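You operate a simulated robot arm through the tools that you are given. There is no shell and no other tool. Be economical: measure what you need, move in short steps, check, and stop when the job is done.

The job below is to be done with a simulated two-armed robot. You get a single attempt, and the scene is never put back.

JOB
Swap the full tote under the salted bag for the empty teal one and fill that to its line.
Fine: carry both with two hands; the full one goes on the fill table; shut the spout lever at the end; spill nothing.

The check looks at the end state, three seconds after you hand in, the way a careful person would. Anything else that was tipped, shoved, dropped, spilled or broken makes it a failure.

ROBOT AND FRAMES
Two 7-joint arms with two-finger grippers on one trunk, on a base that drives. Base frame: it is fixed to the floor where the robot stands at the start and does not move with it; the origin is under the middle of the robot, x ahead of it, y to its left, z up. Units: mm, degrees, N and s.
The left shoulder is at the start at [78, 151, 963], the right one opposite. With the tool pointing down near the work surface each hand reaches from about 340 to 800 mm from the robot's upright axis, wherever it stands, measured 20 degrees to its own side. Places, roughly: blue fill knob [400, 1000, 1000]; blue spout lever [600, 1200, 1200]; bulk bag [1100, 600, 1900]; fill shelf under the green knob [500, 100, 600]; green fill knob [400, 100, 1000]; green spout lever [600, 200, 1300]; paddle lever 57 [500, -100, 1300]; paddle lever 59 [500, 900, 1300]; teal tote (36x24x15 cm) [500, -1200, 800]; top of the fill table [600, -1000, 700]. Payload 2.54 kg a hand.
The tool frame of a hand sits at the grasp point between the pads (the TCP): z along the fingers, y along the line on which they close. The tips reach 30 mm beyond it. The gripper opens to 116 mm. The gripper's body begins 95 mm behind the TCP.
Orientation is told as [roll, pitch, yaw] about the base's x, y, z axes, in that order, counted from this pose: with the fingers straight down and closing along the base's y, the tool's x points along the base's -x, its y along +y and its z along -z.

CONTROLS
- The arms move only by the tool move_arm. It takes "left_targets", "right_targets" or both (then of equal length, played together; a hand with none holds still); each is a list that holds one entry, the list of rows, each a list of 7 numbers: the opening, from 0 (shut) to 1 (fully open), then the shift along the base's x, y, z in mm, then the turn, a rotation vector about the base's x, y, z in degrees. In form: [[[claw, x, y, z, wx, wy, wz], ...]]. A call has 1 to 10 rows; each row is the pose to reach, as a shift and turn from the pose commanded when the call began. A row lasts 0.2 s, in which the tool goes at most 50 mm and 8.6 degrees; a call with a longer step from one row to the next is refused whole, and so is a gripper value outside its range. Where a pose cannot be reached the arm comes as near as it can. A force on the tool above 40 N (or 10 N above the force at the start of the call, whichever is more), or a blocked arm, ends the call early, and 0.2 s more pass. Each finger travels about 72 mm/s and halts on what it meets, pressing with about 25 N; the grip force reading is that of the motor and also rises with nothing between the fingers. The clock runs only during rows and for 0.2 s after the last one: add rows that repeat a pose to give the fingers time. The reply holds the time, the measured pose of the TCP, the force on the tool along the base axes, the opening and the grip force, in the units named above and with some noise, with the torque about the TCP (base axes, N m) and any sound that the robot's microphone picked up, and new pictures: "show" is both (left out), scene, wrist or none (wrist: the cameras of the hands that moved).
- Cameras (640 x 400 px; columns grow to the right, rows downward): "scene" is now at [176.3, 30.3, 1111.6]; the picture's right is [0.26, -0.96, 0.00], its down [-0.22, -0.06, -0.97] and it looks along [0.94, 0.26, -0.23] (base axes); focal length 214 px, centre (320, 200). "left" rides on the left gripper at [69, 15, -122] in its tool frame; the picture's right is [-0.21, 0.98, 0.00], its down [-0.83, -0.18, -0.53] and it looks along [-0.52, -0.11, 0.85] (tool axes); focal length 251 px, centre (320, 200). "right" rides on the right gripper at [69, -15, -122] in its tool frame; the picture's right is [0.21, 0.98, 0.00], its down [-0.83, 0.18, -0.53] and it looks along [-0.52, 0.11, 0.85] (tool axes); focal length 251 px, centre (320, 200). There is no depth. A picture from a camera that has moved, and an enlarged one, comes with that camera's place and axes in the base frame and with its lens. The place of the scene camera against the robot may be out by one fixed shift of up to 25 mm in any direction.
- move_column(by): slides the trunk up (or, below 0, down) by that many mm; the arms and the scene camera ride with it, the base frame stays. It gives what a move gives, with no picture.
- drive_base(legs): drives the robot by 1 to 6 legs, each [ahead, left, turn to the left] in mm, mm and degrees, along the robot's own axes; the way and the turn of a leg run together, so that a leg with both is an arc; at most 1500 mm and 180 degrees a leg. The arms and the cameras ride along, it lands a little off, and it stops where it bumps. It gives what a move gives, and a new picture of the scene camera.
- head_to(pan, tilt): turns the head with the scene camera to pan (to the left, within 80 degrees either way) and tilt (down, from -29 to 69), counted from straight ahead of the robot. It gives what a move gives, and a new picture of the scene camera.
- close_up(camera, box): a new picture of the part [left, top, right, bottom] of that camera's present view, enlarged. No time passes.
- finish_job(): hands the job in; it is judged then, once.

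Work in short steps. Places have to be worked out from the pictures, the camera data and where the tool is seen: move nearer, look again, correct. Check each grasp and each placing, and mend what went wrong. You have 120 turns and 260 pictures in all, those below and enlarged ones among them. Open the grippers and draw the arms clear of the work before you hand the job in, unless the task says otherwise; then end with one line.

The tools are called after "Request:" by a JSON object that holds its "fn" and its "kwargs". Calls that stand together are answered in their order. move_arm: Moves the arms, as the interface text tells. Its arguments: {"type":"object","properties":{"left_targets":{"type":"array","items":{"type":"array","items":{"type":"array","items":{"type":"number"}}}},"right_targets":{"type":"array","items":{"type":"array","items":{"type":"array","items":{"type":"number"}}}},"show":{"type":"string","enum":["both","scene","wrist","none"]}},"required":[]} The other tools are called the same way: move_column (by) slides the trunk up or down; drive_base (legs) drives the base; head_to (pan, tilt) turns the head that bears the scene camera; close_up (camera, box) takes an enlarged picture of a part of a camera's view; finish_job () hands the job in.

At the start:

```text
t: 0.0
left_position: [420.7, 509.0, 1000.5]
left_orientation: [0.0, 0.0, 0.1]
left_force: [0.8, 0.3, -0.1]
left_moment: [-0.02, 0.01, 0.0]
left_grip_width: 116.1
left_grip_force: 0.1
right_position: [333.1, 13.3, 1000.3]
right_orientation: [0.0, 0.0, 0.0]
right_force: [0.1, 0.3, 0.1]
right_moment: [-0.03, -0.01, 0.0]
right_grip_width: 116.2
right_grip_force: 0.0
trunk travel left (down, up): [-200.0, 89.0]
robot x, y, heading: [1.1, 0.5, -0.2]
head pan, tilt: [15.3, 13.1]
```

scene: 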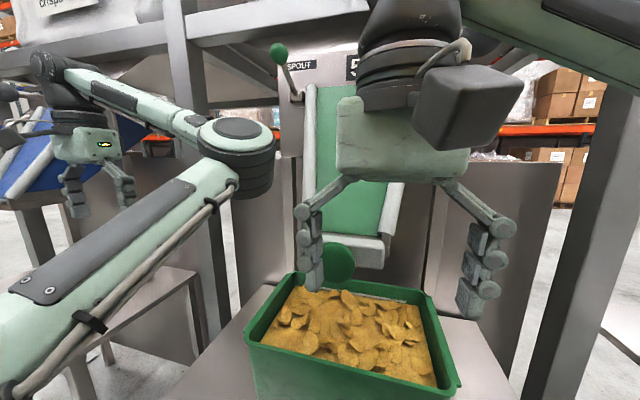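
right: 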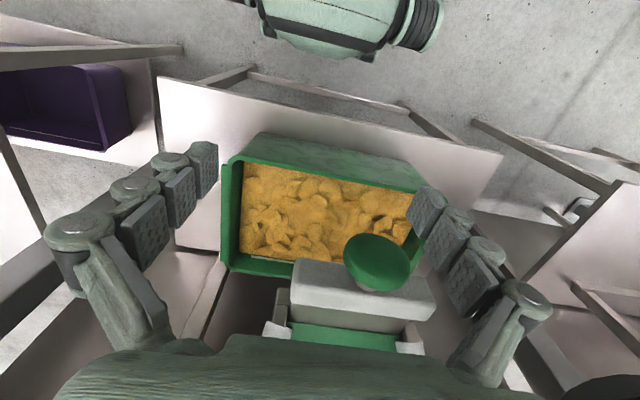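
left: 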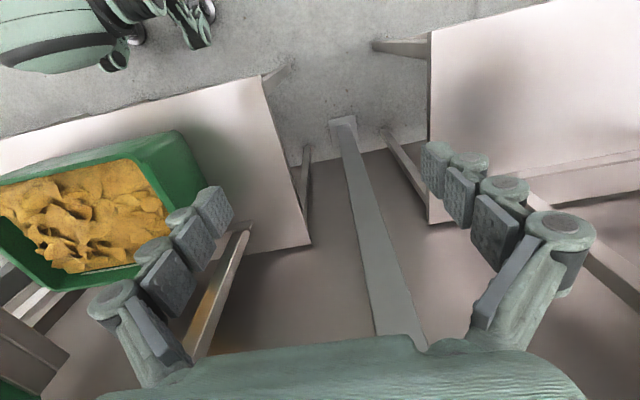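

The pictures show a full green tote under the green chute. I need to find which bag is salted, so I look up at the labels and around.

Request:
{"fn": "head_to", "kwargs": {"pan": 0, "tilt": -25}}

Request:
{"fn": "head_to", "kwargs": {"pan": 60, "tilt": -10}}

Request:
{"fn": "head_to", "kwargs": {"pan": -60, "tilt": 15}}

```text
t: 1.0
left_position: [419.8, 510.8, 1000.3]
left_orientation: [0.0, -0.1, 0.0]
left_force: [-0.2, 0.5, -0.4]
left_moment: [-0.03, -0.01, 0.0]
left_grip_width: 116.1
left_grip_force: 0.1
right_position: [332.5, 13.2, 1000.9]
right_orientation: [0.0, 0.1, -0.1]
right_force: [0.2, -0.4, -0.1]
right_moment: [-0.02, 0.0, 0.04]
right_grip_width: 116.1
right_grip_force: 0.0
trunk travel left (down, up): [-200.0, 89.0]
robot x, y, heading: [-3.7, -3.1, -0.2]
head pan, tilt: [0.0, -25.0]
camera scene: at [157.4, 5.7, 1168.3], right [0.0, -1.0, 0.0], down [0.42, 0.0, -0.91], along [0.91, 0.0, 0.42], focal length 214 px, centre (320, 200)
```

scene: 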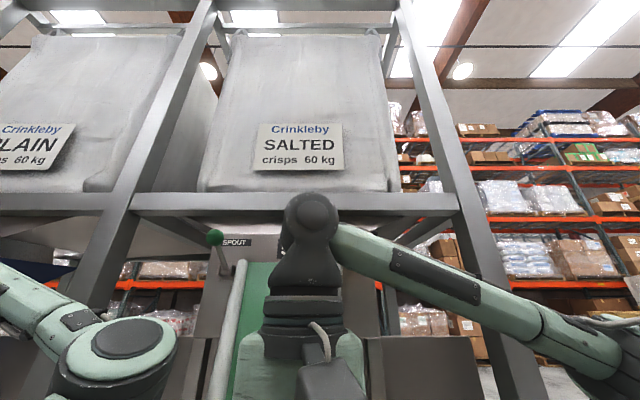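

```text
t: 2.3
left_position: [419.0, 510.9, 1001.3]
left_orientation: [0.1, 0.1, 0.0]
left_force: [0.4, 0.4, -0.4]
left_moment: [-0.01, 0.03, 0.02]
left_grip_width: 116.1
left_grip_force: 0.2
right_position: [333.3, 12.6, 999.7]
right_orientation: [0.0, 0.0, 0.1]
right_force: [0.0, -0.5, -0.2]
right_moment: [-0.02, -0.01, 0.0]
right_grip_width: 116.1
right_grip_force: 0.1
trunk travel left (down, up): [-200.0, 89.0]
robot x, y, heading: [-1.4, 0.7, -0.1]
head pan, tilt: [60.0, -10.0]
camera scene: at [128.5, 78.7, 1148.0], right [0.87, -0.5, 0.0], down [0.09, 0.15, -0.98], along [0.49, 0.85, 0.17], focal length 214 px, centre (320, 200)
```

scene: 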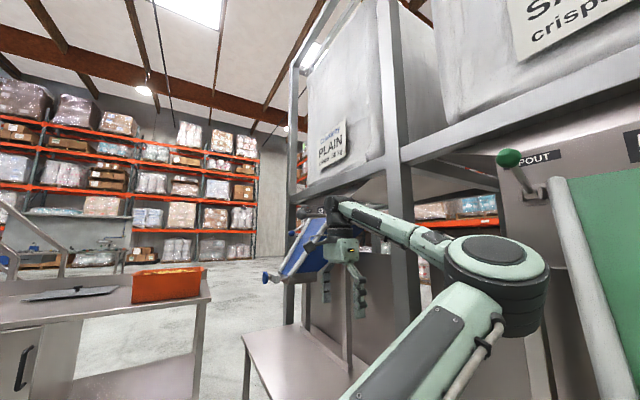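

```text
t: 4.3
left_position: [420.4, 510.1, 1001.2]
left_orientation: [0.0, 0.0, 0.1]
left_force: [0.1, 0.1, 0.2]
left_moment: [-0.01, 0.02, 0.0]
left_grip_width: 116.3
left_grip_force: 0.0
right_position: [333.2, 14.2, 1000.1]
right_orientation: [0.0, 0.0, 0.0]
right_force: [0.2, 0.7, -1.1]
right_moment: [0.0, 0.02, 0.0]
right_grip_width: 116.2
right_grip_force: 0.1
trunk travel left (down, up): [-200.0, 89.0]
robot x, y, heading: [0.5, -2.2, 0.1]
head pan, tilt: [-60.0, 15.0]
camera scene: at [133.0, -75.2, 1108.6], right [-0.87, -0.5, 0.0], down [-0.13, 0.22, -0.97], along [0.48, -0.84, -0.26], focal length 214 px, centre (320, 200)
```

scene: 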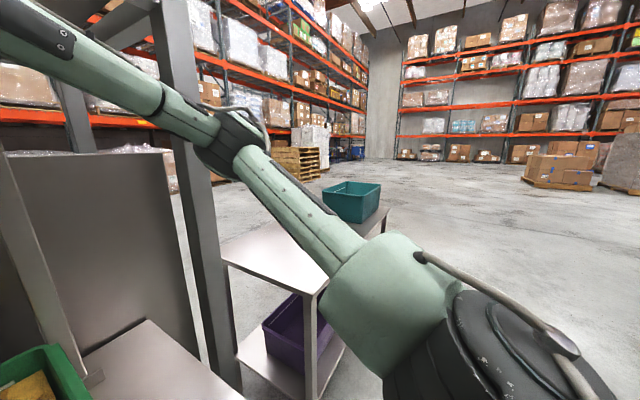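

The salted bag hangs above the green spout. I'll take a closer look at the spout panel and its labels.

Request:
{"fn": "head_to", "kwargs": {"pan": 0, "tilt": 0}}

Request:
{"fn": "move_arm", "kwargs": {"right_targets": [[[1, -10, -40, 0, 0, 0, 0], [1, -20, -80, 0, 0, 0, 0], [1, -30, -120, 0, 0, 0, 0], [1, -30, -160, 0, 0, 0, 0], [1, -30, -200, 0, 0, 0, 0], [1, -30, -240, 0, 0, 0, 0]]], "show": "scene"}}

Request:
{"fn": "close_up", "kwargs": {"camera": "scene", "box": [160, 50, 480, 250]}}

```text
t: 5.6
left_position: [419.2, 510.2, 999.5]
left_orientation: [0.0, 0.0, -0.1]
left_force: [-0.3, 0.1, 0.5]
left_moment: [0.0, -0.01, -0.03]
left_grip_width: 115.9
left_grip_force: 0.1
right_position: [332.9, 13.2, 1000.0]
right_orientation: [-0.1, 0.0, 0.0]
right_force: [0.0, -0.5, 0.1]
right_moment: [-0.01, -0.03, 0.01]
right_grip_width: 116.0
right_grip_force: 0.1
trunk travel left (down, up): [-200.0, 89.0]
robot x, y, heading: [3.5, 2.0, -0.0]
head pan, tilt: [0.0, 0.0]
camera scene: at [176.3, 5.6, 1132.7], right [0.0, -1.0, 0.0], down [0.0, 0.0, -1.0], along [1.0, 0.0, 0.0], focal length 214 px, centre (320, 200)
```

scene: 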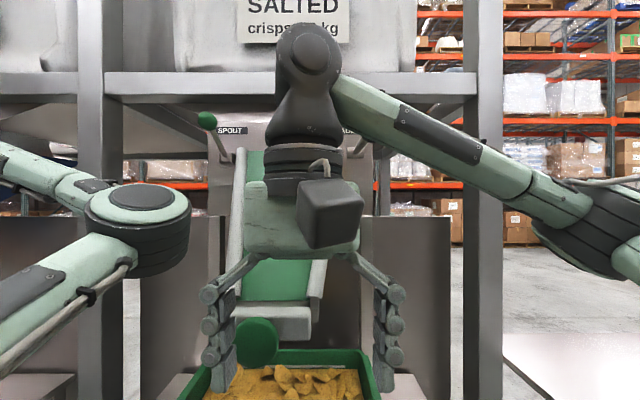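

```text
t: 7.0
left_position: [418.9, 510.1, 1001.8]
left_orientation: [0.0, 0.0, 0.0]
left_force: [-0.2, -0.2, 0.3]
left_moment: [-0.02, 0.02, 0.04]
left_grip_width: 116.0
left_grip_force: 0.0
right_position: [301.0, -229.1, 1000.0]
right_orientation: [0.2, -0.1, 0.1]
right_force: [0.4, -0.4, -0.1]
right_moment: [0.02, 0.03, 0.01]
right_grip_width: 116.0
right_grip_force: 0.1
trunk travel left (down, up): [-200.0, 89.0]
robot x, y, heading: [2.4, 1.2, -0.0]
head pan, tilt: [0.0, 0.0]
camera scene: at [176.0, 5.4, 1132.8], right [0.0, -1.0, 0.0], down [0.0, 0.0, -1.0], along [1.0, 0.0, 0.0], focal length 214 px, centre (320, 200)
```

scene: 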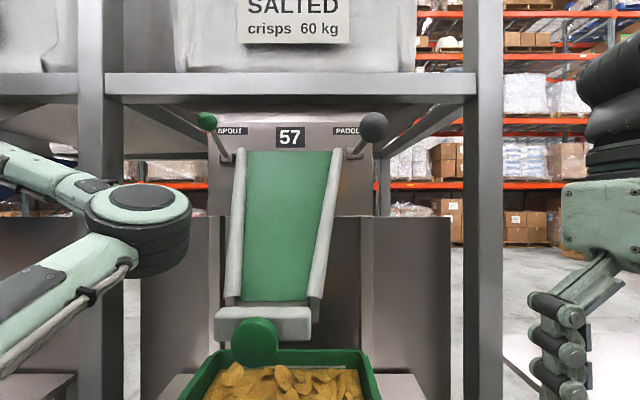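

```text
2.00 times, centred on (320, 150) of scene
camera zoom: at [176.0, 5.4, 1132.8], right [0.0, -1.0, 0.0], down [0.0, 0.0, -1.0], along [1.0, 0.0, 0.0], focal length 429 px, centre (320, 300)
```

zoom: 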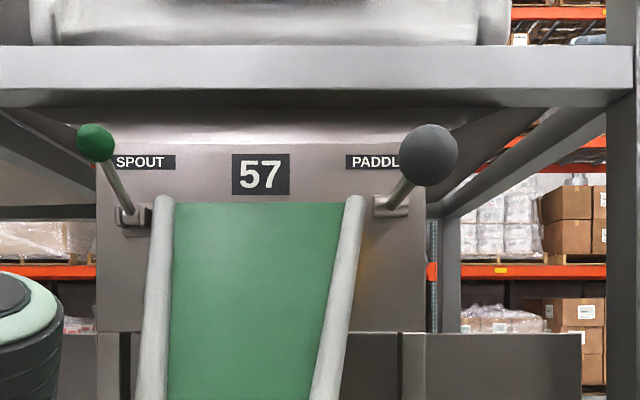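

Machine 57 has a spout lever (green) and a paddle lever. Next I look down at the fill knob, the chute lip and the tote.

Request:
{"fn": "head_to", "kwargs": {"pan": 0, "tilt": 35}}

Request:
{"fn": "close_up", "kwargs": {"camera": "scene", "box": [160, 50, 480, 250]}}

Request:
{"fn": "head_to", "kwargs": {"pan": 60, "tilt": 5}}

Request:
{"fn": "close_up", "kwargs": {"camera": "scene", "box": [240, 100, 560, 300]}}

```text
t: 8.1
left_position: [419.4, 509.8, 999.7]
left_orientation: [0.0, 0.0, 0.0]
left_force: [-0.2, -0.2, -0.1]
left_moment: [0.0, 0.0, 0.01]
left_grip_width: 115.9
left_grip_force: 0.1
right_position: [301.1, -227.4, 1000.3]
right_orientation: [0.0, -0.1, 0.0]
right_force: [0.2, -0.1, 0.7]
right_moment: [-0.02, -0.04, 0.0]
right_grip_width: 115.8
right_grip_force: 0.1
trunk travel left (down, up): [-200.0, 89.0]
robot x, y, heading: [-0.7, 1.1, 0.2]
head pan, tilt: [0.0, 35.0]
camera scene: at [174.4, 5.7, 1076.6], right [0.0, -1.0, 0.0], down [-0.57, 0.0, -0.82], along [0.82, 0.0, -0.57], focal length 214 px, centre (320, 200)
```

scene: 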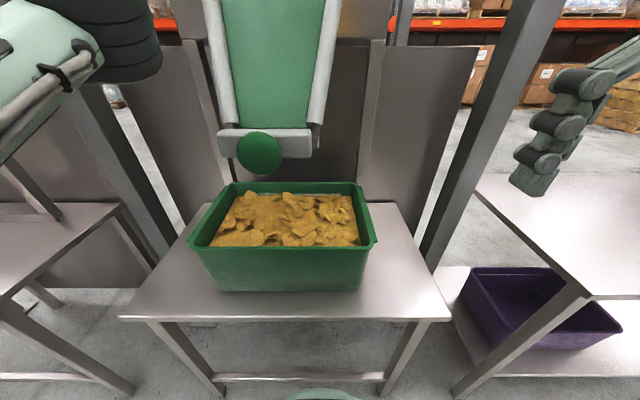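

```text
2.00 times, centred on (320, 150) of scene
camera zoom: at [174.4, 5.7, 1076.6], right [0.0, -1.0, 0.0], down [-0.57, 0.0, -0.82], along [0.82, 0.0, -0.57], focal length 429 px, centre (320, 300)
```

zoom: 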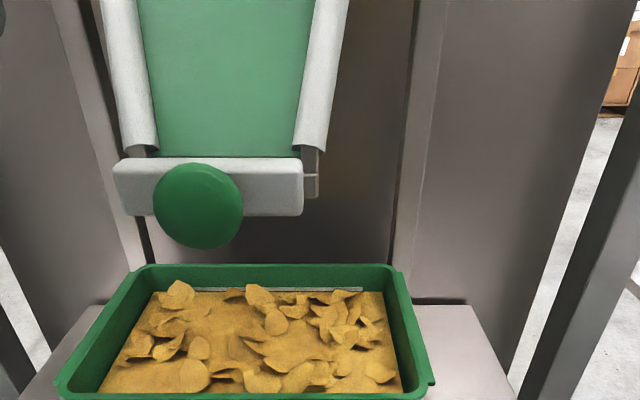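

```text
t: 9.3
left_position: [418.9, 510.2, 1001.8]
left_orientation: [-0.1, 0.0, -0.1]
left_force: [0.3, 0.0, -0.1]
left_moment: [0.01, -0.01, 0.02]
left_grip_width: 116.5
left_grip_force: 0.1
right_position: [301.6, -227.6, 1000.1]
right_orientation: [0.0, 0.0, 0.0]
right_force: [0.1, 1.1, 0.9]
right_moment: [0.0, 0.0, -0.04]
right_grip_width: 116.1
right_grip_force: 0.0
trunk travel left (down, up): [-200.0, 89.0]
robot x, y, heading: [2.6, 0.5, 0.1]
head pan, tilt: [60.0, 5.0]
camera scene: at [132.3, 85.2, 1124.7], right [0.87, -0.5, 0.0], down [-0.04, -0.08, -1.0], along [0.5, 0.86, -0.09], focal length 214 px, centre (320, 200)
```

scene: 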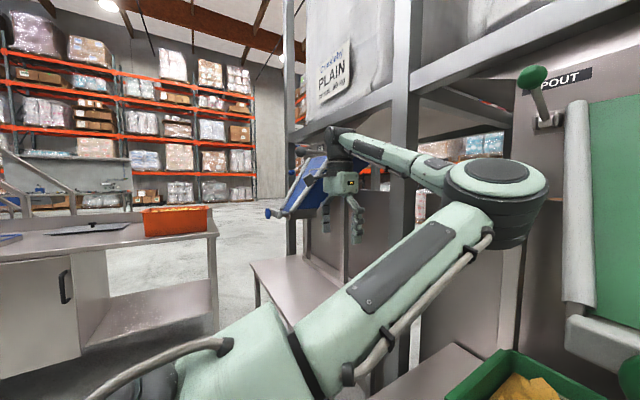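

```text
2.00 times, centred on (400, 200) of scene
camera zoom: at [132.3, 85.2, 1124.7], right [0.87, -0.5, 0.0], down [-0.04, -0.08, -1.0], along [0.5, 0.86, -0.09], focal length 429 px, centre (160, 200)
```

zoom: 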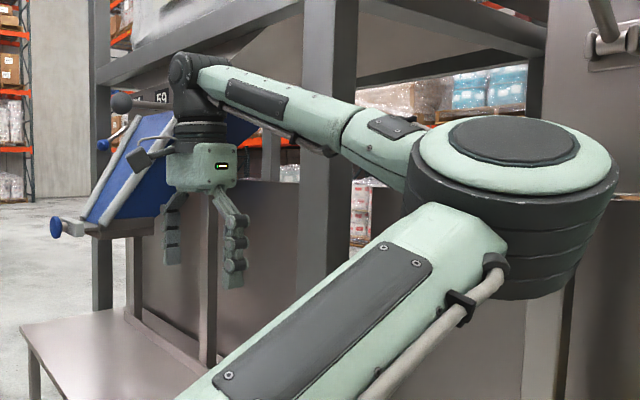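

The full green tote's rim looks to be at about x 437–666, y −105…255, z≈770, with its long side along y. The hands can straddle the short walls in the default orientation. I centre the base on it and bring the hands above the end walls to look.

Request:
{"fn": "drive_base", "kwargs": {"legs": [[0, 75, 0]]}}

Request:
{"fn": "head_to", "kwargs": {"pan": 0, "tilt": 40}}

Request:
{"fn": "move_arm", "kwargs": {"left_targets": [[[1, 0, -48, 0, 0, 0, 0], [1, 0, -96, 0, 0, 0, 0], [1, 0, -144, 0, 0, 0, 0], [1, 0, -192, 0, 0, 0, 0], [1, 0, -240, 0, 0, 0, 0], [1, 20, -280, 0, 0, 0, 0], [1, 50, -310, 0, 0, 0, 0]]], "right_targets": [[[1, 35, 0, 0, 0, 0, 0], [1, 70, 5, 0, 0, 0, 0], [1, 105, 10, 0, 0, 0, 0], [1, 140, 15, 0, 0, 0, 0], [1, 160, 20, 0, 0, 0, 0], [1, 165, 25, 0, 0, 0, 0], [1, 170, 30, 0, 0, 0, 0]]]}}

```text
t: 10.8
left_position: [419.4, 585.6, 999.4]
left_orientation: [-0.1, 0.0, 0.0]
left_force: [0.4, 0.5, 0.3]
left_moment: [-0.01, -0.02, 0.01]
left_grip_width: 116.0
left_grip_force: 0.0
right_position: [303.0, -152.6, 999.6]
right_orientation: [0.0, 0.1, 0.0]
right_force: [-0.1, 0.1, 0.5]
right_moment: [-0.04, 0.0, 0.02]
right_grip_width: 116.3
right_grip_force: 0.1
trunk travel left (down, up): [-200.0, 89.0]
robot x, y, heading: [-1.2, 77.8, 0.3]
head pan, tilt: [60.0, 5.0]
camera scene: at [132.3, 160.4, 1124.7], right [0.87, -0.5, 0.0], down [-0.04, -0.08, -1.0], along [0.5, 0.86, -0.09], focal length 214 px, centre (320, 200)
```

scene: 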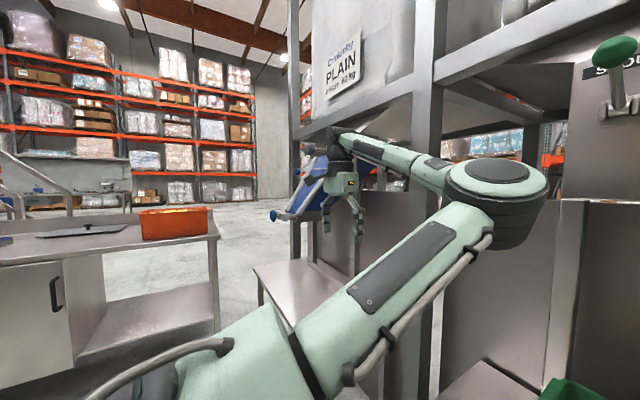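

```text
t: 12.1
left_position: [419.8, 585.7, 1000.2]
left_orientation: [0.1, 0.0, 0.0]
left_force: [0.1, -0.5, -0.2]
left_moment: [-0.02, 0.02, -0.01]
left_grip_width: 116.0
left_grip_force: 0.1
right_position: [301.8, -154.0, 1000.3]
right_orientation: [0.0, -0.1, 0.0]
right_force: [0.0, -0.4, -0.1]
right_moment: [0.01, -0.04, -0.01]
right_grip_width: 116.1
right_grip_force: 0.0
trunk travel left (down, up): [-200.0, 89.0]
robot x, y, heading: [0.2, 73.4, 0.0]
head pan, tilt: [0.0, 40.0]
camera scene: at [171.3, 80.7, 1069.0], right [0.0, -1.0, 0.0], down [-0.64, 0.0, -0.77], along [0.77, 0.0, -0.64], focal length 214 px, centre (320, 200)
```

scene: 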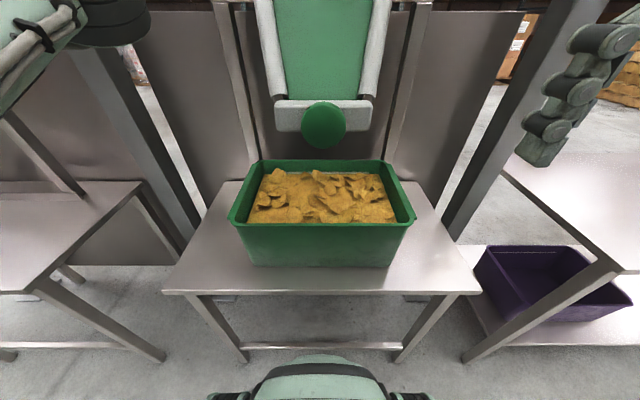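

```text
t: 13.7
left_position: [455.3, 461.3, 1003.1]
left_orientation: [0.4, -0.3, -0.2]
left_force: [-0.4, -0.1, -0.6]
left_moment: [0.03, -0.01, 0.0]
left_grip_width: 116.0
left_grip_force: 0.0
left hand out of reach, approached as far as the arm can: row 3, 4, 5, 6, 7
right_position: [467.8, -130.9, 999.8]
right_orientation: [0.4, -0.3, -0.3]
right_force: [-0.1, 0.2, 0.4]
right_moment: [-0.03, -0.02, 0.0]
right_grip_width: 116.0
right_grip_force: 0.1
trunk travel left (down, up): [-200.0, 89.0]
robot x, y, heading: [-2.4, 74.7, -0.2]
head pan, tilt: [0.0, 40.0]
camera scene: at [167.0, 75.2, 1069.3], right [0.0, -1.0, -0.01], down [-0.64, 0.01, -0.77], along [0.77, 0.0, -0.64], focal length 214 px, centre (320, 200)
camera right: at [398.6, -147.8, 1122.3], right [-0.21, 0.98, 0.01], down [0.82, 0.17, 0.54], along [0.53, 0.12, -0.84], focal length 251 px, centre (320, 200)
camera left: at [386.9, 475.0, 1125.4], right [0.22, 0.98, 0.01], down [0.82, -0.19, 0.54], along [0.53, -0.11, -0.84], focal length 251 px, centre (320, 200)
```

scene: 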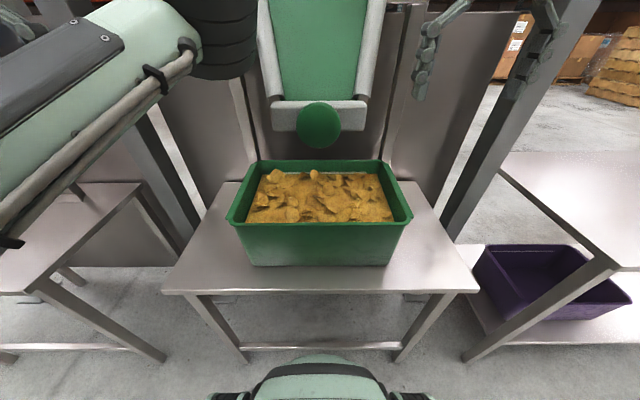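
right: 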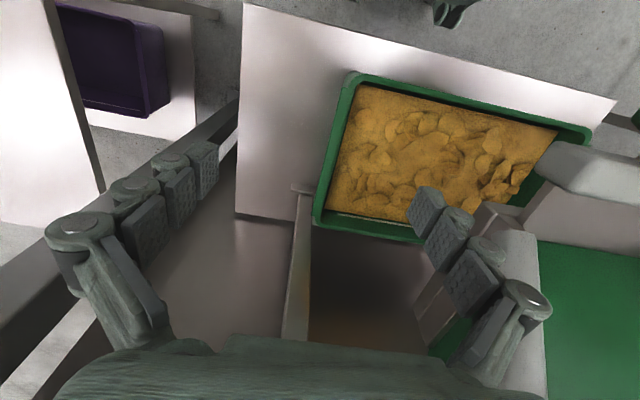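
left: 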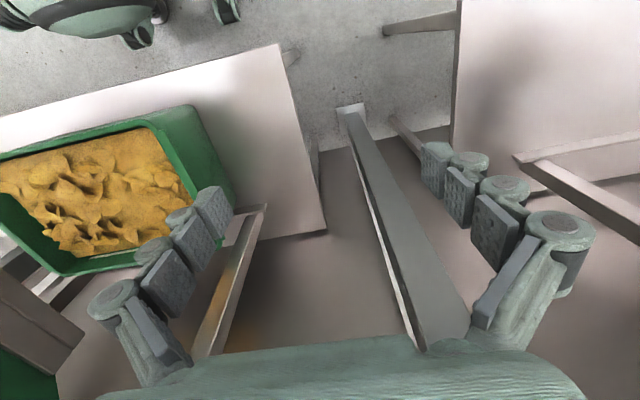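

The left arm stalled while moving inward, probably folded against a limit, though the right arm reached the mirrored spot. I bring the left hand in through a nearer, lower path.

Request:
{"fn": "move_arm", "kwargs": {"left_targets": [[[1, -40, 0, -10, 0, 0, 0], [1, -80, 0, -20, 0, 0, 0], [1, -110, -30, -30, 0, 0, 0], [1, -130, -65, -30, 0, 0, 0], [1, -130, -105, -30, 0, 0, 0], [1, -130, -145, -30, 0, 0, 0], [1, -100, -165, -30, 0, 0, 0], [1, -60, -165, -30, 0, 0, 0], [1, -20, -165, -30, 0, 0, 0], [1, 10, -165, -30, 0, 0, 0]]], "show": "wrist"}}

```text
t: 15.8
left_position: [518.7, 435.0, 1004.1]
left_orientation: [0.4, -0.4, 0.0]
left_force: [-0.6, 0.7, -0.3]
left_moment: [-0.06, -0.01, -0.01]
left_grip_width: 115.9
left_grip_force: 0.2
left hand out of reach, approached as far as the arm can: row 1, 2, 3, 4, 5, 6, 7, 8, 9, 10
right_position: [469.3, -131.4, 1000.7]
right_orientation: [0.6, -0.2, -0.2]
right_force: [0.2, -0.1, -0.1]
right_moment: [-0.01, 0.01, 0.0]
right_grip_width: 115.8
right_grip_force: 0.1
trunk travel left (down, up): [-200.0, 89.0]
robot x, y, heading: [-0.3, 74.5, 0.2]
head pan, tilt: [0.0, 40.0]
camera left: at [450.1, 449.5, 1126.7], right [0.21, 0.98, 0.01], down [0.82, -0.18, 0.54], along [0.53, -0.11, -0.84], focal length 251 px, centre (320, 200)
```

left: 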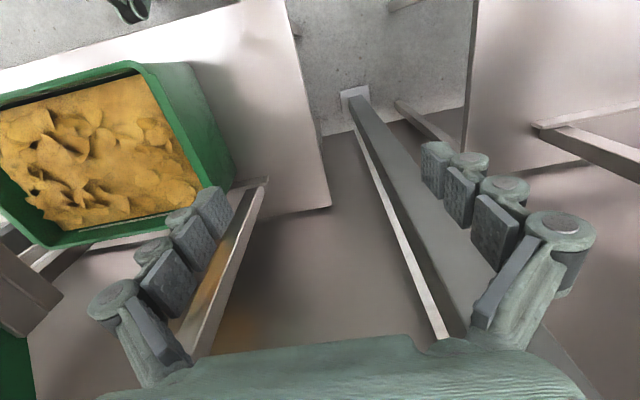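

The left elbow seems folded inward, unlike the right one. I look at the left arm to see its posture.

Request:
{"fn": "head_to", "kwargs": {"pan": 50, "tilt": 25}}

Request:
{"fn": "head_to", "kwargs": {"pan": -50, "tilt": 25}}

```text
t: 17.0
left_position: [519.5, 436.9, 1003.7]
left_orientation: [0.5, -0.3, 0.0]
left_force: [0.4, -0.3, 0.1]
left_moment: [0.01, -0.04, -0.02]
left_grip_width: 115.8
left_grip_force: 0.0
right_position: [469.6, -131.6, 999.6]
right_orientation: [0.6, -0.2, -0.4]
right_force: [0.4, -0.7, 0.3]
right_moment: [0.02, 0.03, 0.01]
right_grip_width: 116.0
right_grip_force: 0.1
trunk travel left (down, up): [-200.0, 89.0]
robot x, y, heading: [-1.4, 72.3, 0.0]
head pan, tilt: [50.0, 25.0]
camera scene: at [142.6, 145.2, 1093.3], right [0.77, -0.64, 0.0], down [-0.27, -0.32, -0.91], along [0.58, 0.7, -0.42], focal length 214 px, centre (320, 200)
```

scene: 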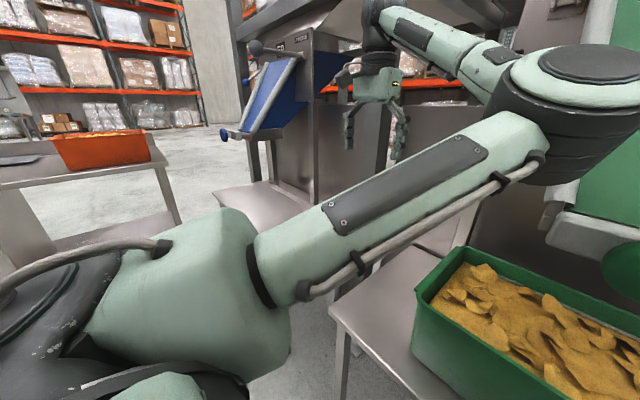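

```text
t: 18.8
left_position: [519.5, 435.3, 1002.1]
left_orientation: [0.5, -0.2, 0.0]
left_force: [0.3, -0.1, -0.3]
left_moment: [0.0, -0.04, -0.01]
left_grip_width: 115.9
left_grip_force: 0.0
right_position: [469.4, -131.8, 1000.0]
right_orientation: [0.5, -0.2, -0.2]
right_force: [0.2, 0.1, -0.5]
right_moment: [0.0, 0.0, 0.0]
right_grip_width: 116.1
right_grip_force: 0.1
trunk travel left (down, up): [-200.0, 89.0]
robot x, y, heading: [2.7, 74.9, 0.1]
head pan, tilt: [-50.0, 25.0]
camera scene: at [142.9, 4.1, 1092.1], right [-0.77, -0.64, -0.01], down [-0.27, 0.33, -0.9], along [0.58, -0.69, -0.43], focal length 214 px, centre (320, 200)
```

scene: 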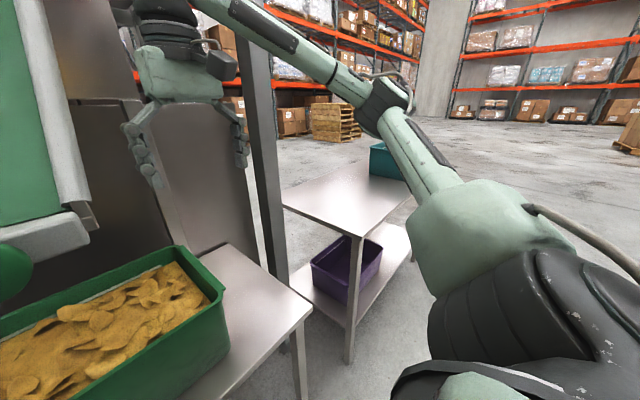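

The left elbow is folded inward, so a more stretched stance will free it. I back the base off so both hands work at about 700 mm radius, then re-command the left hand.

Request:
{"fn": "drive_base", "kwargs": {"legs": [[-150, -55, 0]]}}

Request:
{"fn": "move_arm", "kwargs": {"left_targets": [[[1, 0, 45, 0, 0, 0, 0], [1, 10, 90, 10, 0, 0, 0], [1, 20, 135, 20, 0, 0, 0], [1, 50, 160, 30, 0, 0, 0]]], "right_targets": [[[1, 40, 0, 0, 0, 0, 0], [1, 80, 0, 0, 0, 0, 0], [1, 120, 20, 0, 0, 0, 0], [1, 160, 40, 0, 0, 0, 0]]], "show": "wrist"}}

```text
t: 20.2
left_position: [372.1, 385.4, 999.4]
left_orientation: [0.0, -0.1, 0.0]
left_force: [-1.2, -1.0, -0.3]
left_moment: [0.03, -0.02, -0.03]
left_grip_width: 115.8
left_grip_force: 0.0
right_position: [322.3, -178.6, 1000.9]
right_orientation: [0.0, 0.1, 0.0]
right_force: [-0.4, -0.2, 0.2]
right_moment: [0.01, 0.0, 0.01]
right_grip_width: 116.1
right_grip_force: 0.0
trunk travel left (down, up): [-200.0, 89.0]
robot x, y, heading: [-150.1, 20.8, 0.1]
head pan, tilt: [-50.0, 25.0]
camera scene: at [-4.3, -44.6, 1092.4], right [-0.77, -0.64, 0.0], down [-0.27, 0.32, -0.91], along [0.58, -0.69, -0.42], focal length 214 px, centre (320, 200)
```

scene: 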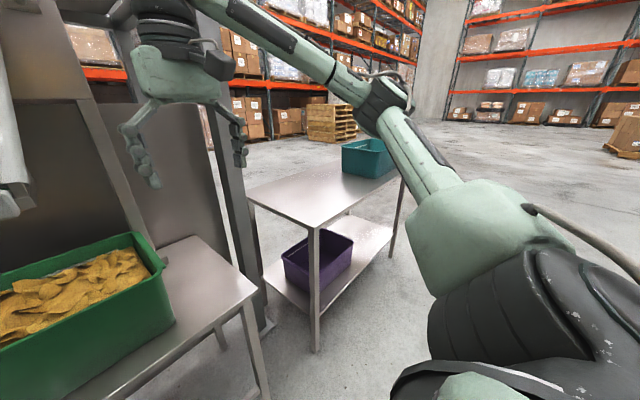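

```text
t: 21.2
left_position: [420.3, 544.8, 1029.7]
left_orientation: [0.0, 0.0, 0.0]
left_force: [1.0, -0.6, -0.5]
left_moment: [0.06, 0.07, 0.02]
left_grip_width: 116.2
left_grip_force: 0.0
right_position: [481.8, -137.8, 1002.4]
right_orientation: [0.1, -0.1, -0.1]
right_force: [0.2, 0.8, -0.3]
right_moment: [-0.02, 0.01, -0.03]
right_grip_width: 115.8
right_grip_force: 0.1
trunk travel left (down, up): [-200.0, 89.0]
robot x, y, heading: [-149.0, 21.7, 0.2]
head pan, tilt: [-50.0, 25.0]
camera right: at [411.8, -154.1, 1123.9], right [-0.21, 0.98, 0.0], down [0.83, 0.18, 0.53], along [0.52, 0.12, -0.85], focal length 251 px, centre (320, 200)
camera left: at [352.0, 560.3, 1152.0], right [0.21, 0.98, 0.0], down [0.83, -0.18, 0.53], along [0.52, -0.11, -0.85], focal length 251 px, centre (320, 200)
```

right: 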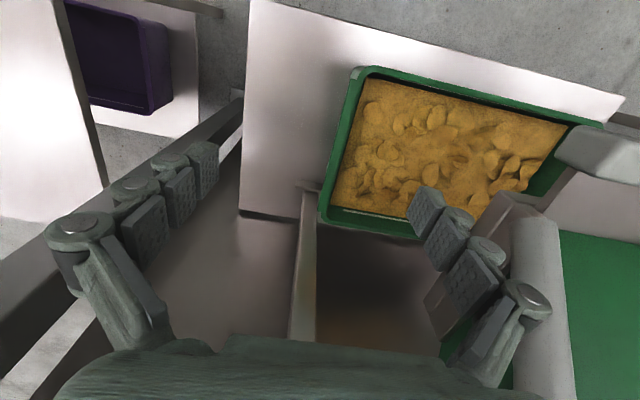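
left: 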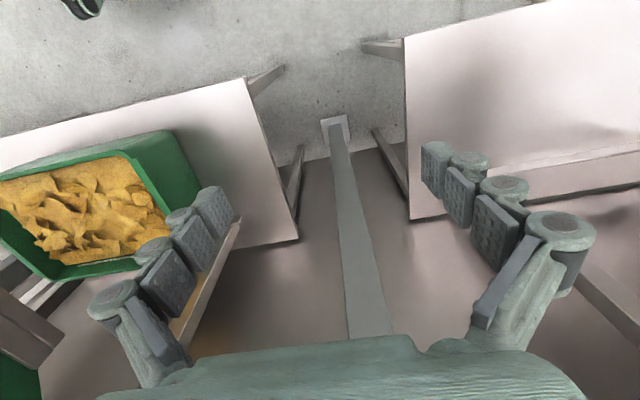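

Drive resets the commanded pose, so the left arm is free again. I bring the left hand forward and then inward above the left end wall, and the right hand above its own wall.

Request:
{"fn": "move_arm", "kwargs": {"left_targets": [[[1, 40, -10, 0, 0, 0, 0], [1, 80, -25, -10, 0, 0, 0], [1, 115, -55, -20, 0, 0, 0], [1, 135, -95, -30, 0, 0, 0], [1, 135, -140, -30, 0, 0, 0], [1, 135, -185, -30, 0, 0, 0], [1, 135, -230, -30, 0, 0, 0], [1, 135, -260, -30, 0, 0, 0], [1, 135, -280, -30, 0, 0, 0]]], "right_targets": [[[1, 40, 0, 0, 0, 0, 0], [1, 72, 5, 0, 0, 0, 0], [1, 72, 10, -20, 0, 0, 0], [1, 72, 20, -40, 0, 0, 0], [1, 72, 30, -60, 0, 0, 0], [1, 72, 38, -60, 0, 0, 0], [1, 72, 38, -60, 0, 0, 0], [1, 72, 38, -60, 0, 0, 0], [1, 72, 38, -60, 0, 0, 0]]]}}

Request:
{"fn": "head_to", "kwargs": {"pan": 10, "tilt": 30}}

```text
t: 23.2
left_position: [560.5, 266.6, 996.0]
left_orientation: [-0.1, 0.1, 0.1]
left_force: [-0.9, 0.3, 0.2]
left_moment: [-0.07, 0.02, 0.01]
left_grip_width: 116.0
left_grip_force: 0.1
left hand out of reach, approached as far as the arm can: row 2, 3, 4, 5, 6, 8
right_position: [555.4, -98.0, 940.6]
right_orientation: [0.0, 0.1, 0.0]
right_force: [-0.9, -0.6, 0.0]
right_moment: [-0.01, 0.04, 0.0]
right_grip_width: 115.9
right_grip_force: 0.0
trunk travel left (down, up): [-200.0, 89.0]
robot x, y, heading: [-149.1, 19.3, 0.2]
head pan, tilt: [-50.0, 25.0]
camera scene: at [-3.6, -44.5, 1092.2], right [-0.77, -0.64, 0.0], down [-0.27, 0.32, -0.91], along [0.58, -0.69, -0.42], focal length 214 px, centre (320, 200)
camera right: at [487.1, -115.4, 1063.0], right [-0.21, 0.98, 0.0], down [0.83, 0.18, 0.53], along [0.52, 0.11, -0.85], focal length 251 px, centre (320, 200)
camera left: at [491.7, 281.8, 1119.5], right [0.21, 0.98, 0.0], down [0.83, -0.18, 0.53], along [0.52, -0.11, -0.85], focal length 251 px, centre (320, 200)
```

scene: 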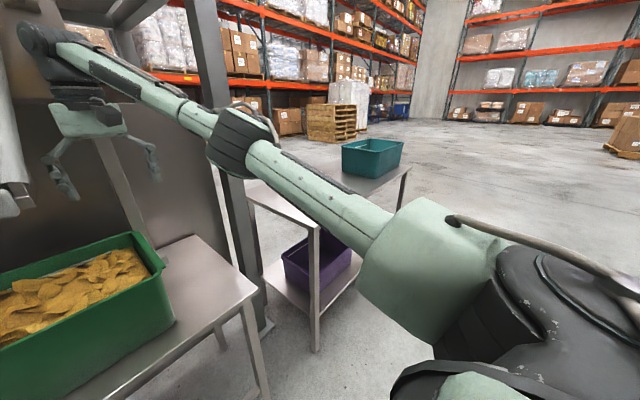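
right: 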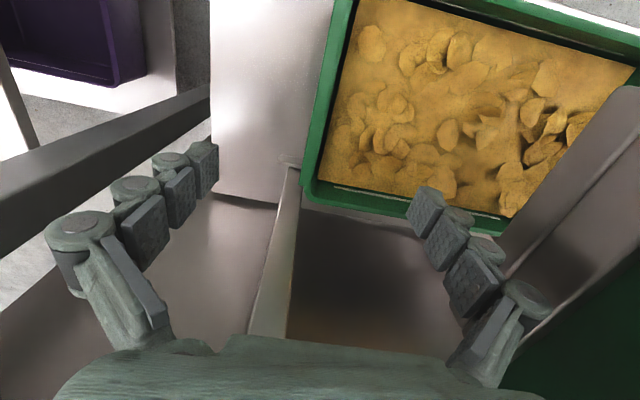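
left: 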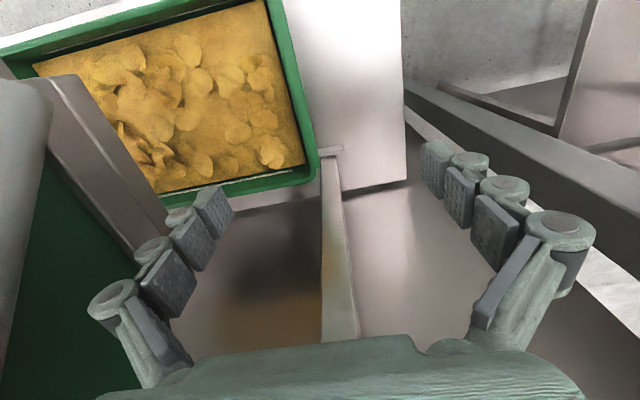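

```text
t: 24.5
left_position: [559.4, 267.6, 998.7]
left_orientation: [-0.1, 0.0, 0.0]
left_force: [1.1, 0.0, -0.2]
left_moment: [0.01, 0.0, -0.02]
left_grip_width: 116.1
left_grip_force: 0.1
right_position: [554.5, -99.7, 942.0]
right_orientation: [0.0, 0.0, 0.0]
right_force: [0.5, 0.0, 1.0]
right_moment: [0.0, -0.04, -0.02]
right_grip_width: 116.2
right_grip_force: 0.0
trunk travel left (down, up): [-200.0, 89.0]
robot x, y, heading: [-148.5, 21.9, -0.0]
head pan, tilt: [10.0, 30.0]
camera scene: at [25.9, 41.7, 1084.4], right [0.17, -0.98, 0.0], down [-0.49, -0.09, -0.87], along [0.85, 0.15, -0.5], focal length 214 px, centre (320, 200)
```

scene: 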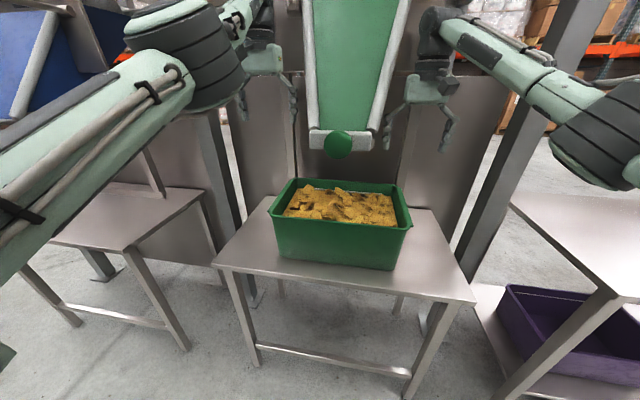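

Both hands are above the tote. I place the end walls at y≈−95 and y≈+234. I lower both hands to z≈805 with the grippers half open and check.

Request:
{"fn": "move_arm", "kwargs": {"left_targets": [[[0.8, -3, -15, -30, 0, 0, 0], [0.6, -6, -33, -65, 0, 0, 0], [0.55, -6, -33, -100, 0, 0, 0], [0.55, -6, -33, -135, 0, 0, 0], [0.55, -6, -33, -165, 0, 0, 0], [0.55, -6, -33, -193, 0, 0, 0]]], "right_targets": [[[0.8, 0, 2, -20, 0, 0, 0], [0.6, 0, 4, -45, 0, 0, 0], [0.55, 0, 4, -70, 0, 0, 0], [0.55, 0, 4, -95, 0, 0, 0], [0.55, 0, 4, -120, 0, 0, 0], [0.55, 0, 4, -137, 0, 0, 0]]]}}

```text
t: 25.9
left_position: [550.9, 233.6, 807.6]
left_orientation: [0.0, 0.0, 0.0]
left_force: [-0.5, 1.1, 0.5]
left_moment: [-0.05, 0.01, -0.01]
left_grip_width: 63.6
left_grip_force: 0.2
right_position: [556.2, -97.3, 802.1]
right_orientation: [0.0, 0.0, 0.0]
right_force: [-0.7, 0.7, 0.0]
right_moment: [0.02, -0.04, -0.02]
right_grip_width: 63.6
right_grip_force: 0.0
trunk travel left (down, up): [-200.0, 89.0]
robot x, y, heading: [-148.0, 17.9, -0.1]
head pan, tilt: [10.0, 30.0]
camera scene: at [26.2, 41.8, 1084.3], right [0.17, -0.98, 0.0], down [-0.49, -0.09, -0.87], along [0.85, 0.15, -0.5], focal length 214 px, centre (320, 200)
camera right: at [487.3, -114.1, 924.1], right [-0.21, 0.98, 0.0], down [0.83, 0.18, 0.53], along [0.52, 0.11, -0.85], focal length 251 px, centre (320, 200)
camera left: at [483.0, 248.1, 929.5], right [0.21, 0.98, 0.0], down [0.83, -0.18, 0.53], along [0.52, -0.11, -0.85], focal length 251 px, centre (320, 200)
```

scene: 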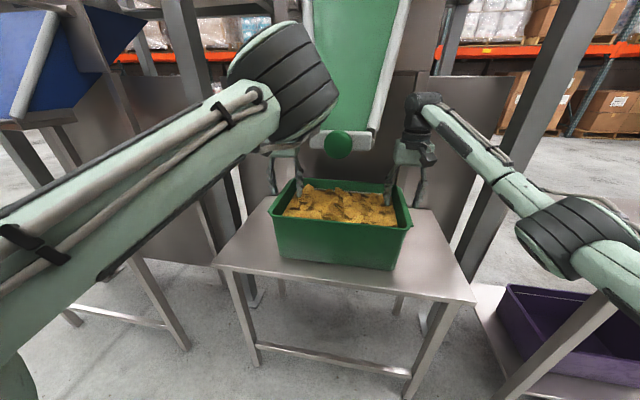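
right: 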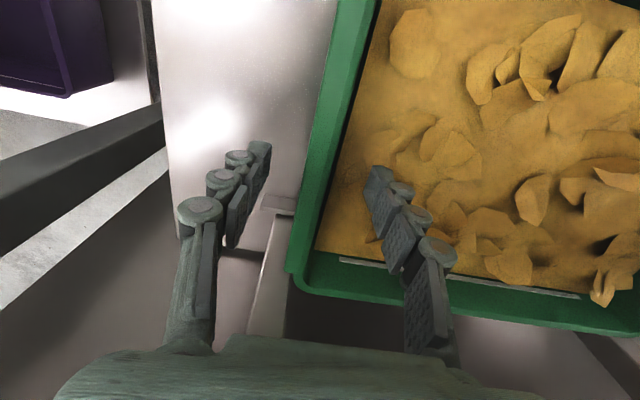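
left: 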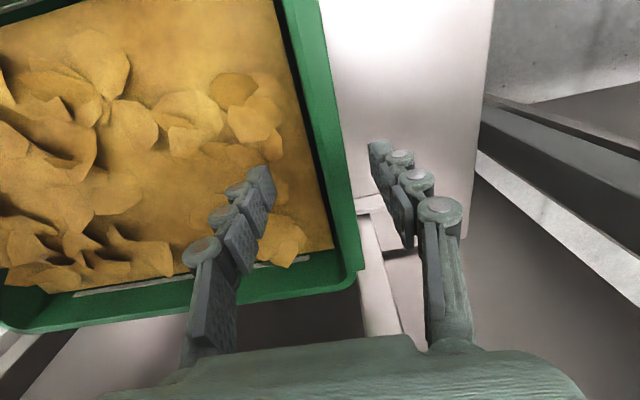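

The fingers straddle both walls, with the left one about 6 mm off. I shift the left hand and lower both a further 40 mm in small steps, watching the force.

Request:
{"fn": "move_arm", "kwargs": {"left_targets": [[[0.55, 0, 6, -15, 0, 0, 0], [0.55, 0, 6, -30, 0, 0, 0], [0.55, 0, 6, -46, 0, 0, 0]]], "right_targets": [[[0.55, -3, 0, -15, 0, 0, 0], [0.55, -5, 0, -30, 0, 0, 0], [0.55, -5, 0, -41, 0, 0, 0]]]}}

```text
t: 26.7
left_position: [550.6, 240.9, 759.5]
left_orientation: [-0.1, 0.0, 0.0]
left_force: [0.7, 0.0, 0.9]
left_moment: [0.0, -0.08, 0.03]
left_grip_width: 63.8
left_grip_force: 0.0
right_position: [550.9, -96.6, 761.4]
right_orientation: [-0.1, 0.1, -0.1]
right_force: [-0.5, 0.3, -0.3]
right_moment: [-0.01, 0.0, 0.01]
right_grip_width: 63.5
right_grip_force: 0.0
trunk travel left (down, up): [-200.0, 89.0]
robot x, y, heading: [-148.5, 22.4, -0.3]
head pan, tilt: [10.0, 30.0]
camera scene: at [26.0, 41.8, 1084.3], right [0.17, -0.98, 0.0], down [-0.49, -0.09, -0.87], along [0.85, 0.15, -0.5], focal length 214 px, centre (320, 200)
camera right: at [481.9, -113.0, 883.6], right [-0.21, 0.98, 0.0], down [0.83, 0.18, 0.53], along [0.52, 0.12, -0.85], focal length 251 px, centre (320, 200)
camera left: at [482.8, 254.7, 882.5], right [0.21, 0.98, 0.0], down [0.83, -0.18, 0.53], along [0.52, -0.12, -0.85], focal length 251 px, centre (320, 200)
```

scene: 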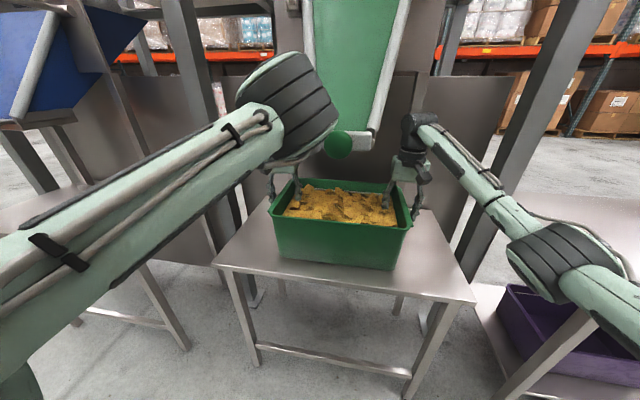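
right: 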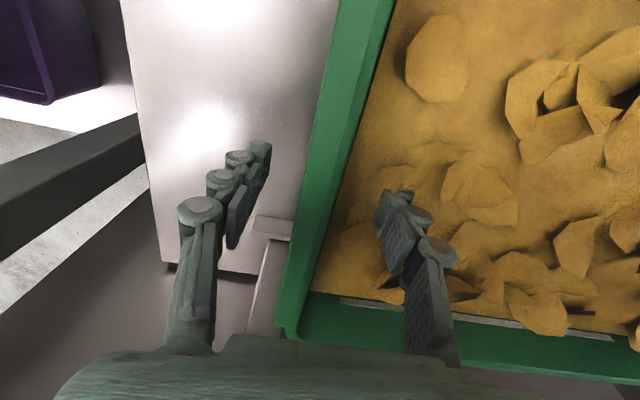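
left: 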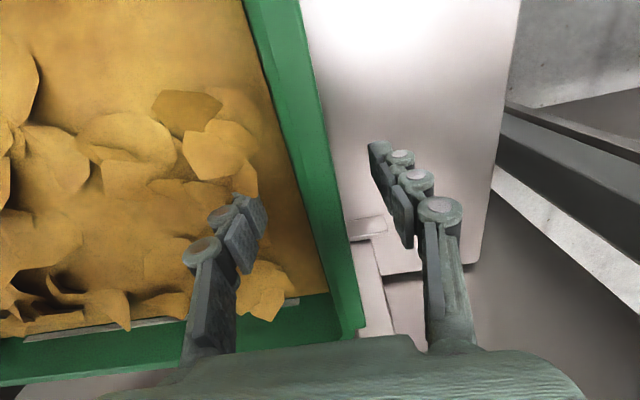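

The inner fingertips just touch the crisps, so the rim is at about z 765. I close both grippers on the walls.

Request:
{"fn": "move_arm", "kwargs": {"left_targets": [[[0.45, 0, 0, 0, 0, 0, 0], [0.35, 0, 0, 0, 0, 0, 0], [0.25, 0, 0, 0, 0, 0, 0], [0.15, 0, 0, 0, 0, 0, 0], [0.0, 0, 0, 0, 0, 0, 0], [0, 0, 0, 0, 0, 0, 0], [0, 0, 0, 0, 0, 0, 0]]], "right_targets": [[[0.45, 0, 0, 0, 0, 0, 0], [0.35, 0, 0, 0, 0, 0, 0], [0.25, 0, 0, 0, 0, 0, 0], [0.15, 0, 0, 0, 0, 0, 0], [0.0, 0, 0, 0, 0, 0, 0], [0, 0, 0, 0, 0, 0, 0], [0, 0, 0, 0, 0, 0, 0]]]}}

```text
t: 28.3
left_position: [550.9, 241.5, 760.9]
left_orientation: [0.1, 0.0, 0.1]
left_force: [0.4, 10.5, 0.1]
left_moment: [-1.24, -0.41, -0.04]
left_grip_width: 16.7
left_grip_force: 24.6
right_position: [551.1, -96.9, 762.0]
right_orientation: [0.0, 0.1, 0.0]
right_force: [1.1, -12.2, 1.1]
right_moment: [1.23, 0.68, 0.18]
right_grip_width: 16.9
right_grip_force: 25.1
trunk travel left (down, up): [-200.0, 89.0]
robot x, y, heading: [-150.0, 22.6, -0.1]
head pan, tilt: [10.0, 30.0]
camera scene: at [26.0, 41.7, 1084.3], right [0.17, -0.98, 0.0], down [-0.49, -0.09, -0.87], along [0.85, 0.15, -0.5], focal length 214 px, centre (320, 200)
camera right: at [481.9, -113.7, 883.9], right [-0.21, 0.98, 0.0], down [0.83, 0.18, 0.53], along [0.52, 0.11, -0.85], focal length 251 px, centre (320, 200)
camera left: at [482.6, 255.4, 882.8], right [0.21, 0.98, 0.0], down [0.83, -0.18, 0.53], along [0.52, -0.11, -0.85], focal length 251 px, centre (320, 200)
```

scene: 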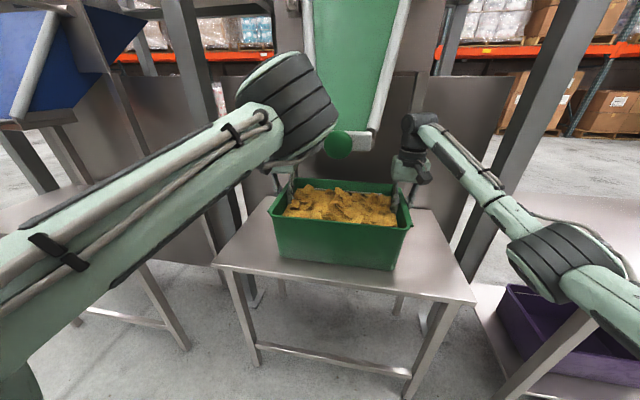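
right: 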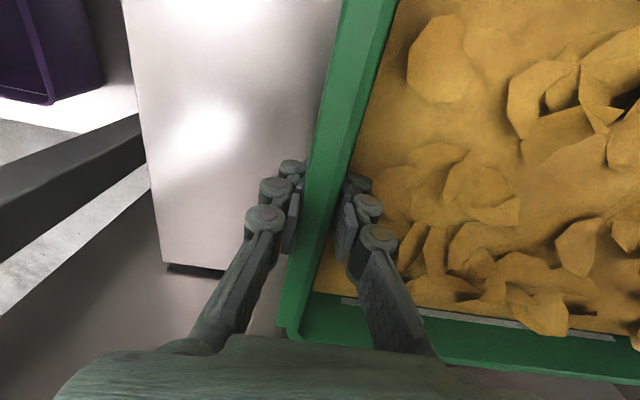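
left: 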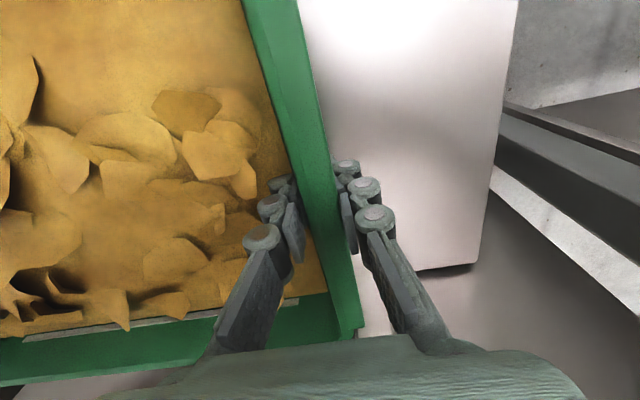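

Both hands hold the rim (16.7 mm). I relieve the sideways load a little and then lift both together by 12 mm to test the weight.

Request:
{"fn": "move_arm", "kwargs": {"left_targets": [[[0, 0, 2, 0, 0, 0, 0], [0, 0, 2, 6, 0, 0, 0], [0, 0, 2, 12, 0, 0, 0], [0, 0, 2, 12, 0, 0, 0]]], "right_targets": [[[0, 0, -2, 0, 0, 0, 0], [0, 0, -2, 6, 0, 0, 0], [0, 0, -2, 12, 0, 0, 0], [0, 0, -2, 12, 0, 0, 0]]]}}

```text
t: 29.3
left_position: [551.0, 241.0, 772.1]
left_orientation: [-0.2, 0.0, 0.0]
left_force: [0.1, 1.0, -3.7]
left_moment: [-1.21, -0.12, 0.0]
left_grip_width: 16.8
left_grip_force: 25.0
right_position: [551.1, -98.2, 772.7]
right_orientation: [0.0, 0.0, 0.1]
right_force: [0.6, -1.4, -5.9]
right_moment: [1.16, -0.04, -0.17]
right_grip_width: 16.8
right_grip_force: 24.8
trunk travel left (down, up): [-200.0, 89.0]
robot x, y, heading: [-152.0, 18.0, -0.2]
head pan, tilt: [10.0, 30.0]
camera scene: at [26.8, 41.9, 1084.1], right [0.17, -0.98, 0.0], down [-0.49, -0.09, -0.87], along [0.85, 0.15, -0.5], focal length 214 px, centre (320, 200)
camera right: at [482.3, -114.2, 894.9], right [-0.22, 0.98, 0.0], down [0.83, 0.18, 0.53], along [0.52, 0.12, -0.85], focal length 251 px, centre (320, 200)
camera left: at [483.4, 255.9, 894.1], right [0.21, 0.98, 0.0], down [0.83, -0.18, 0.53], along [0.52, -0.12, -0.85], focal length 251 px, centre (320, 200)
```

scene: 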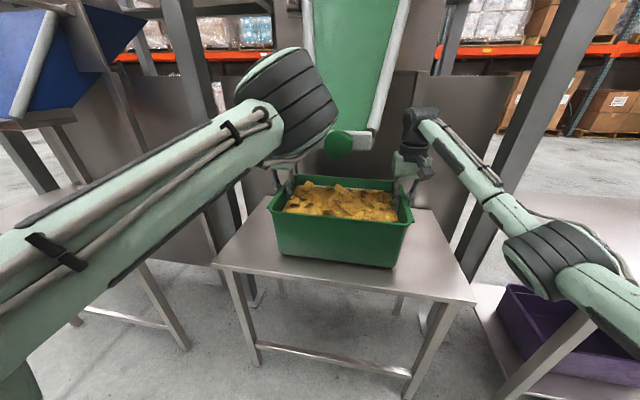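
right: 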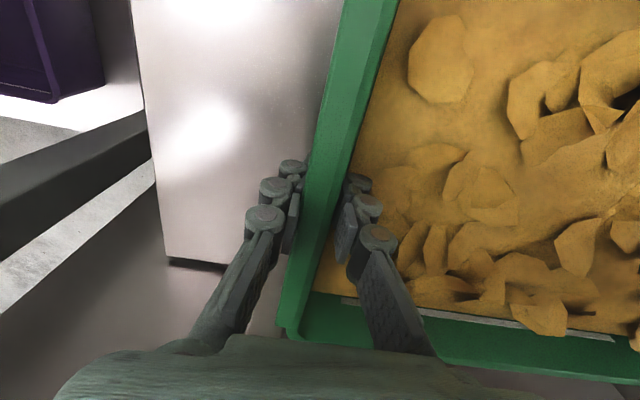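
left: 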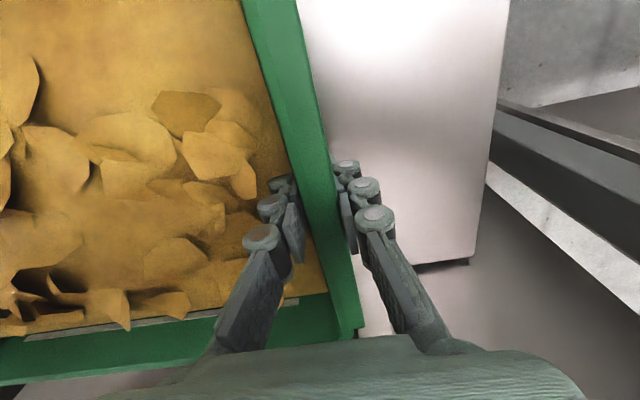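

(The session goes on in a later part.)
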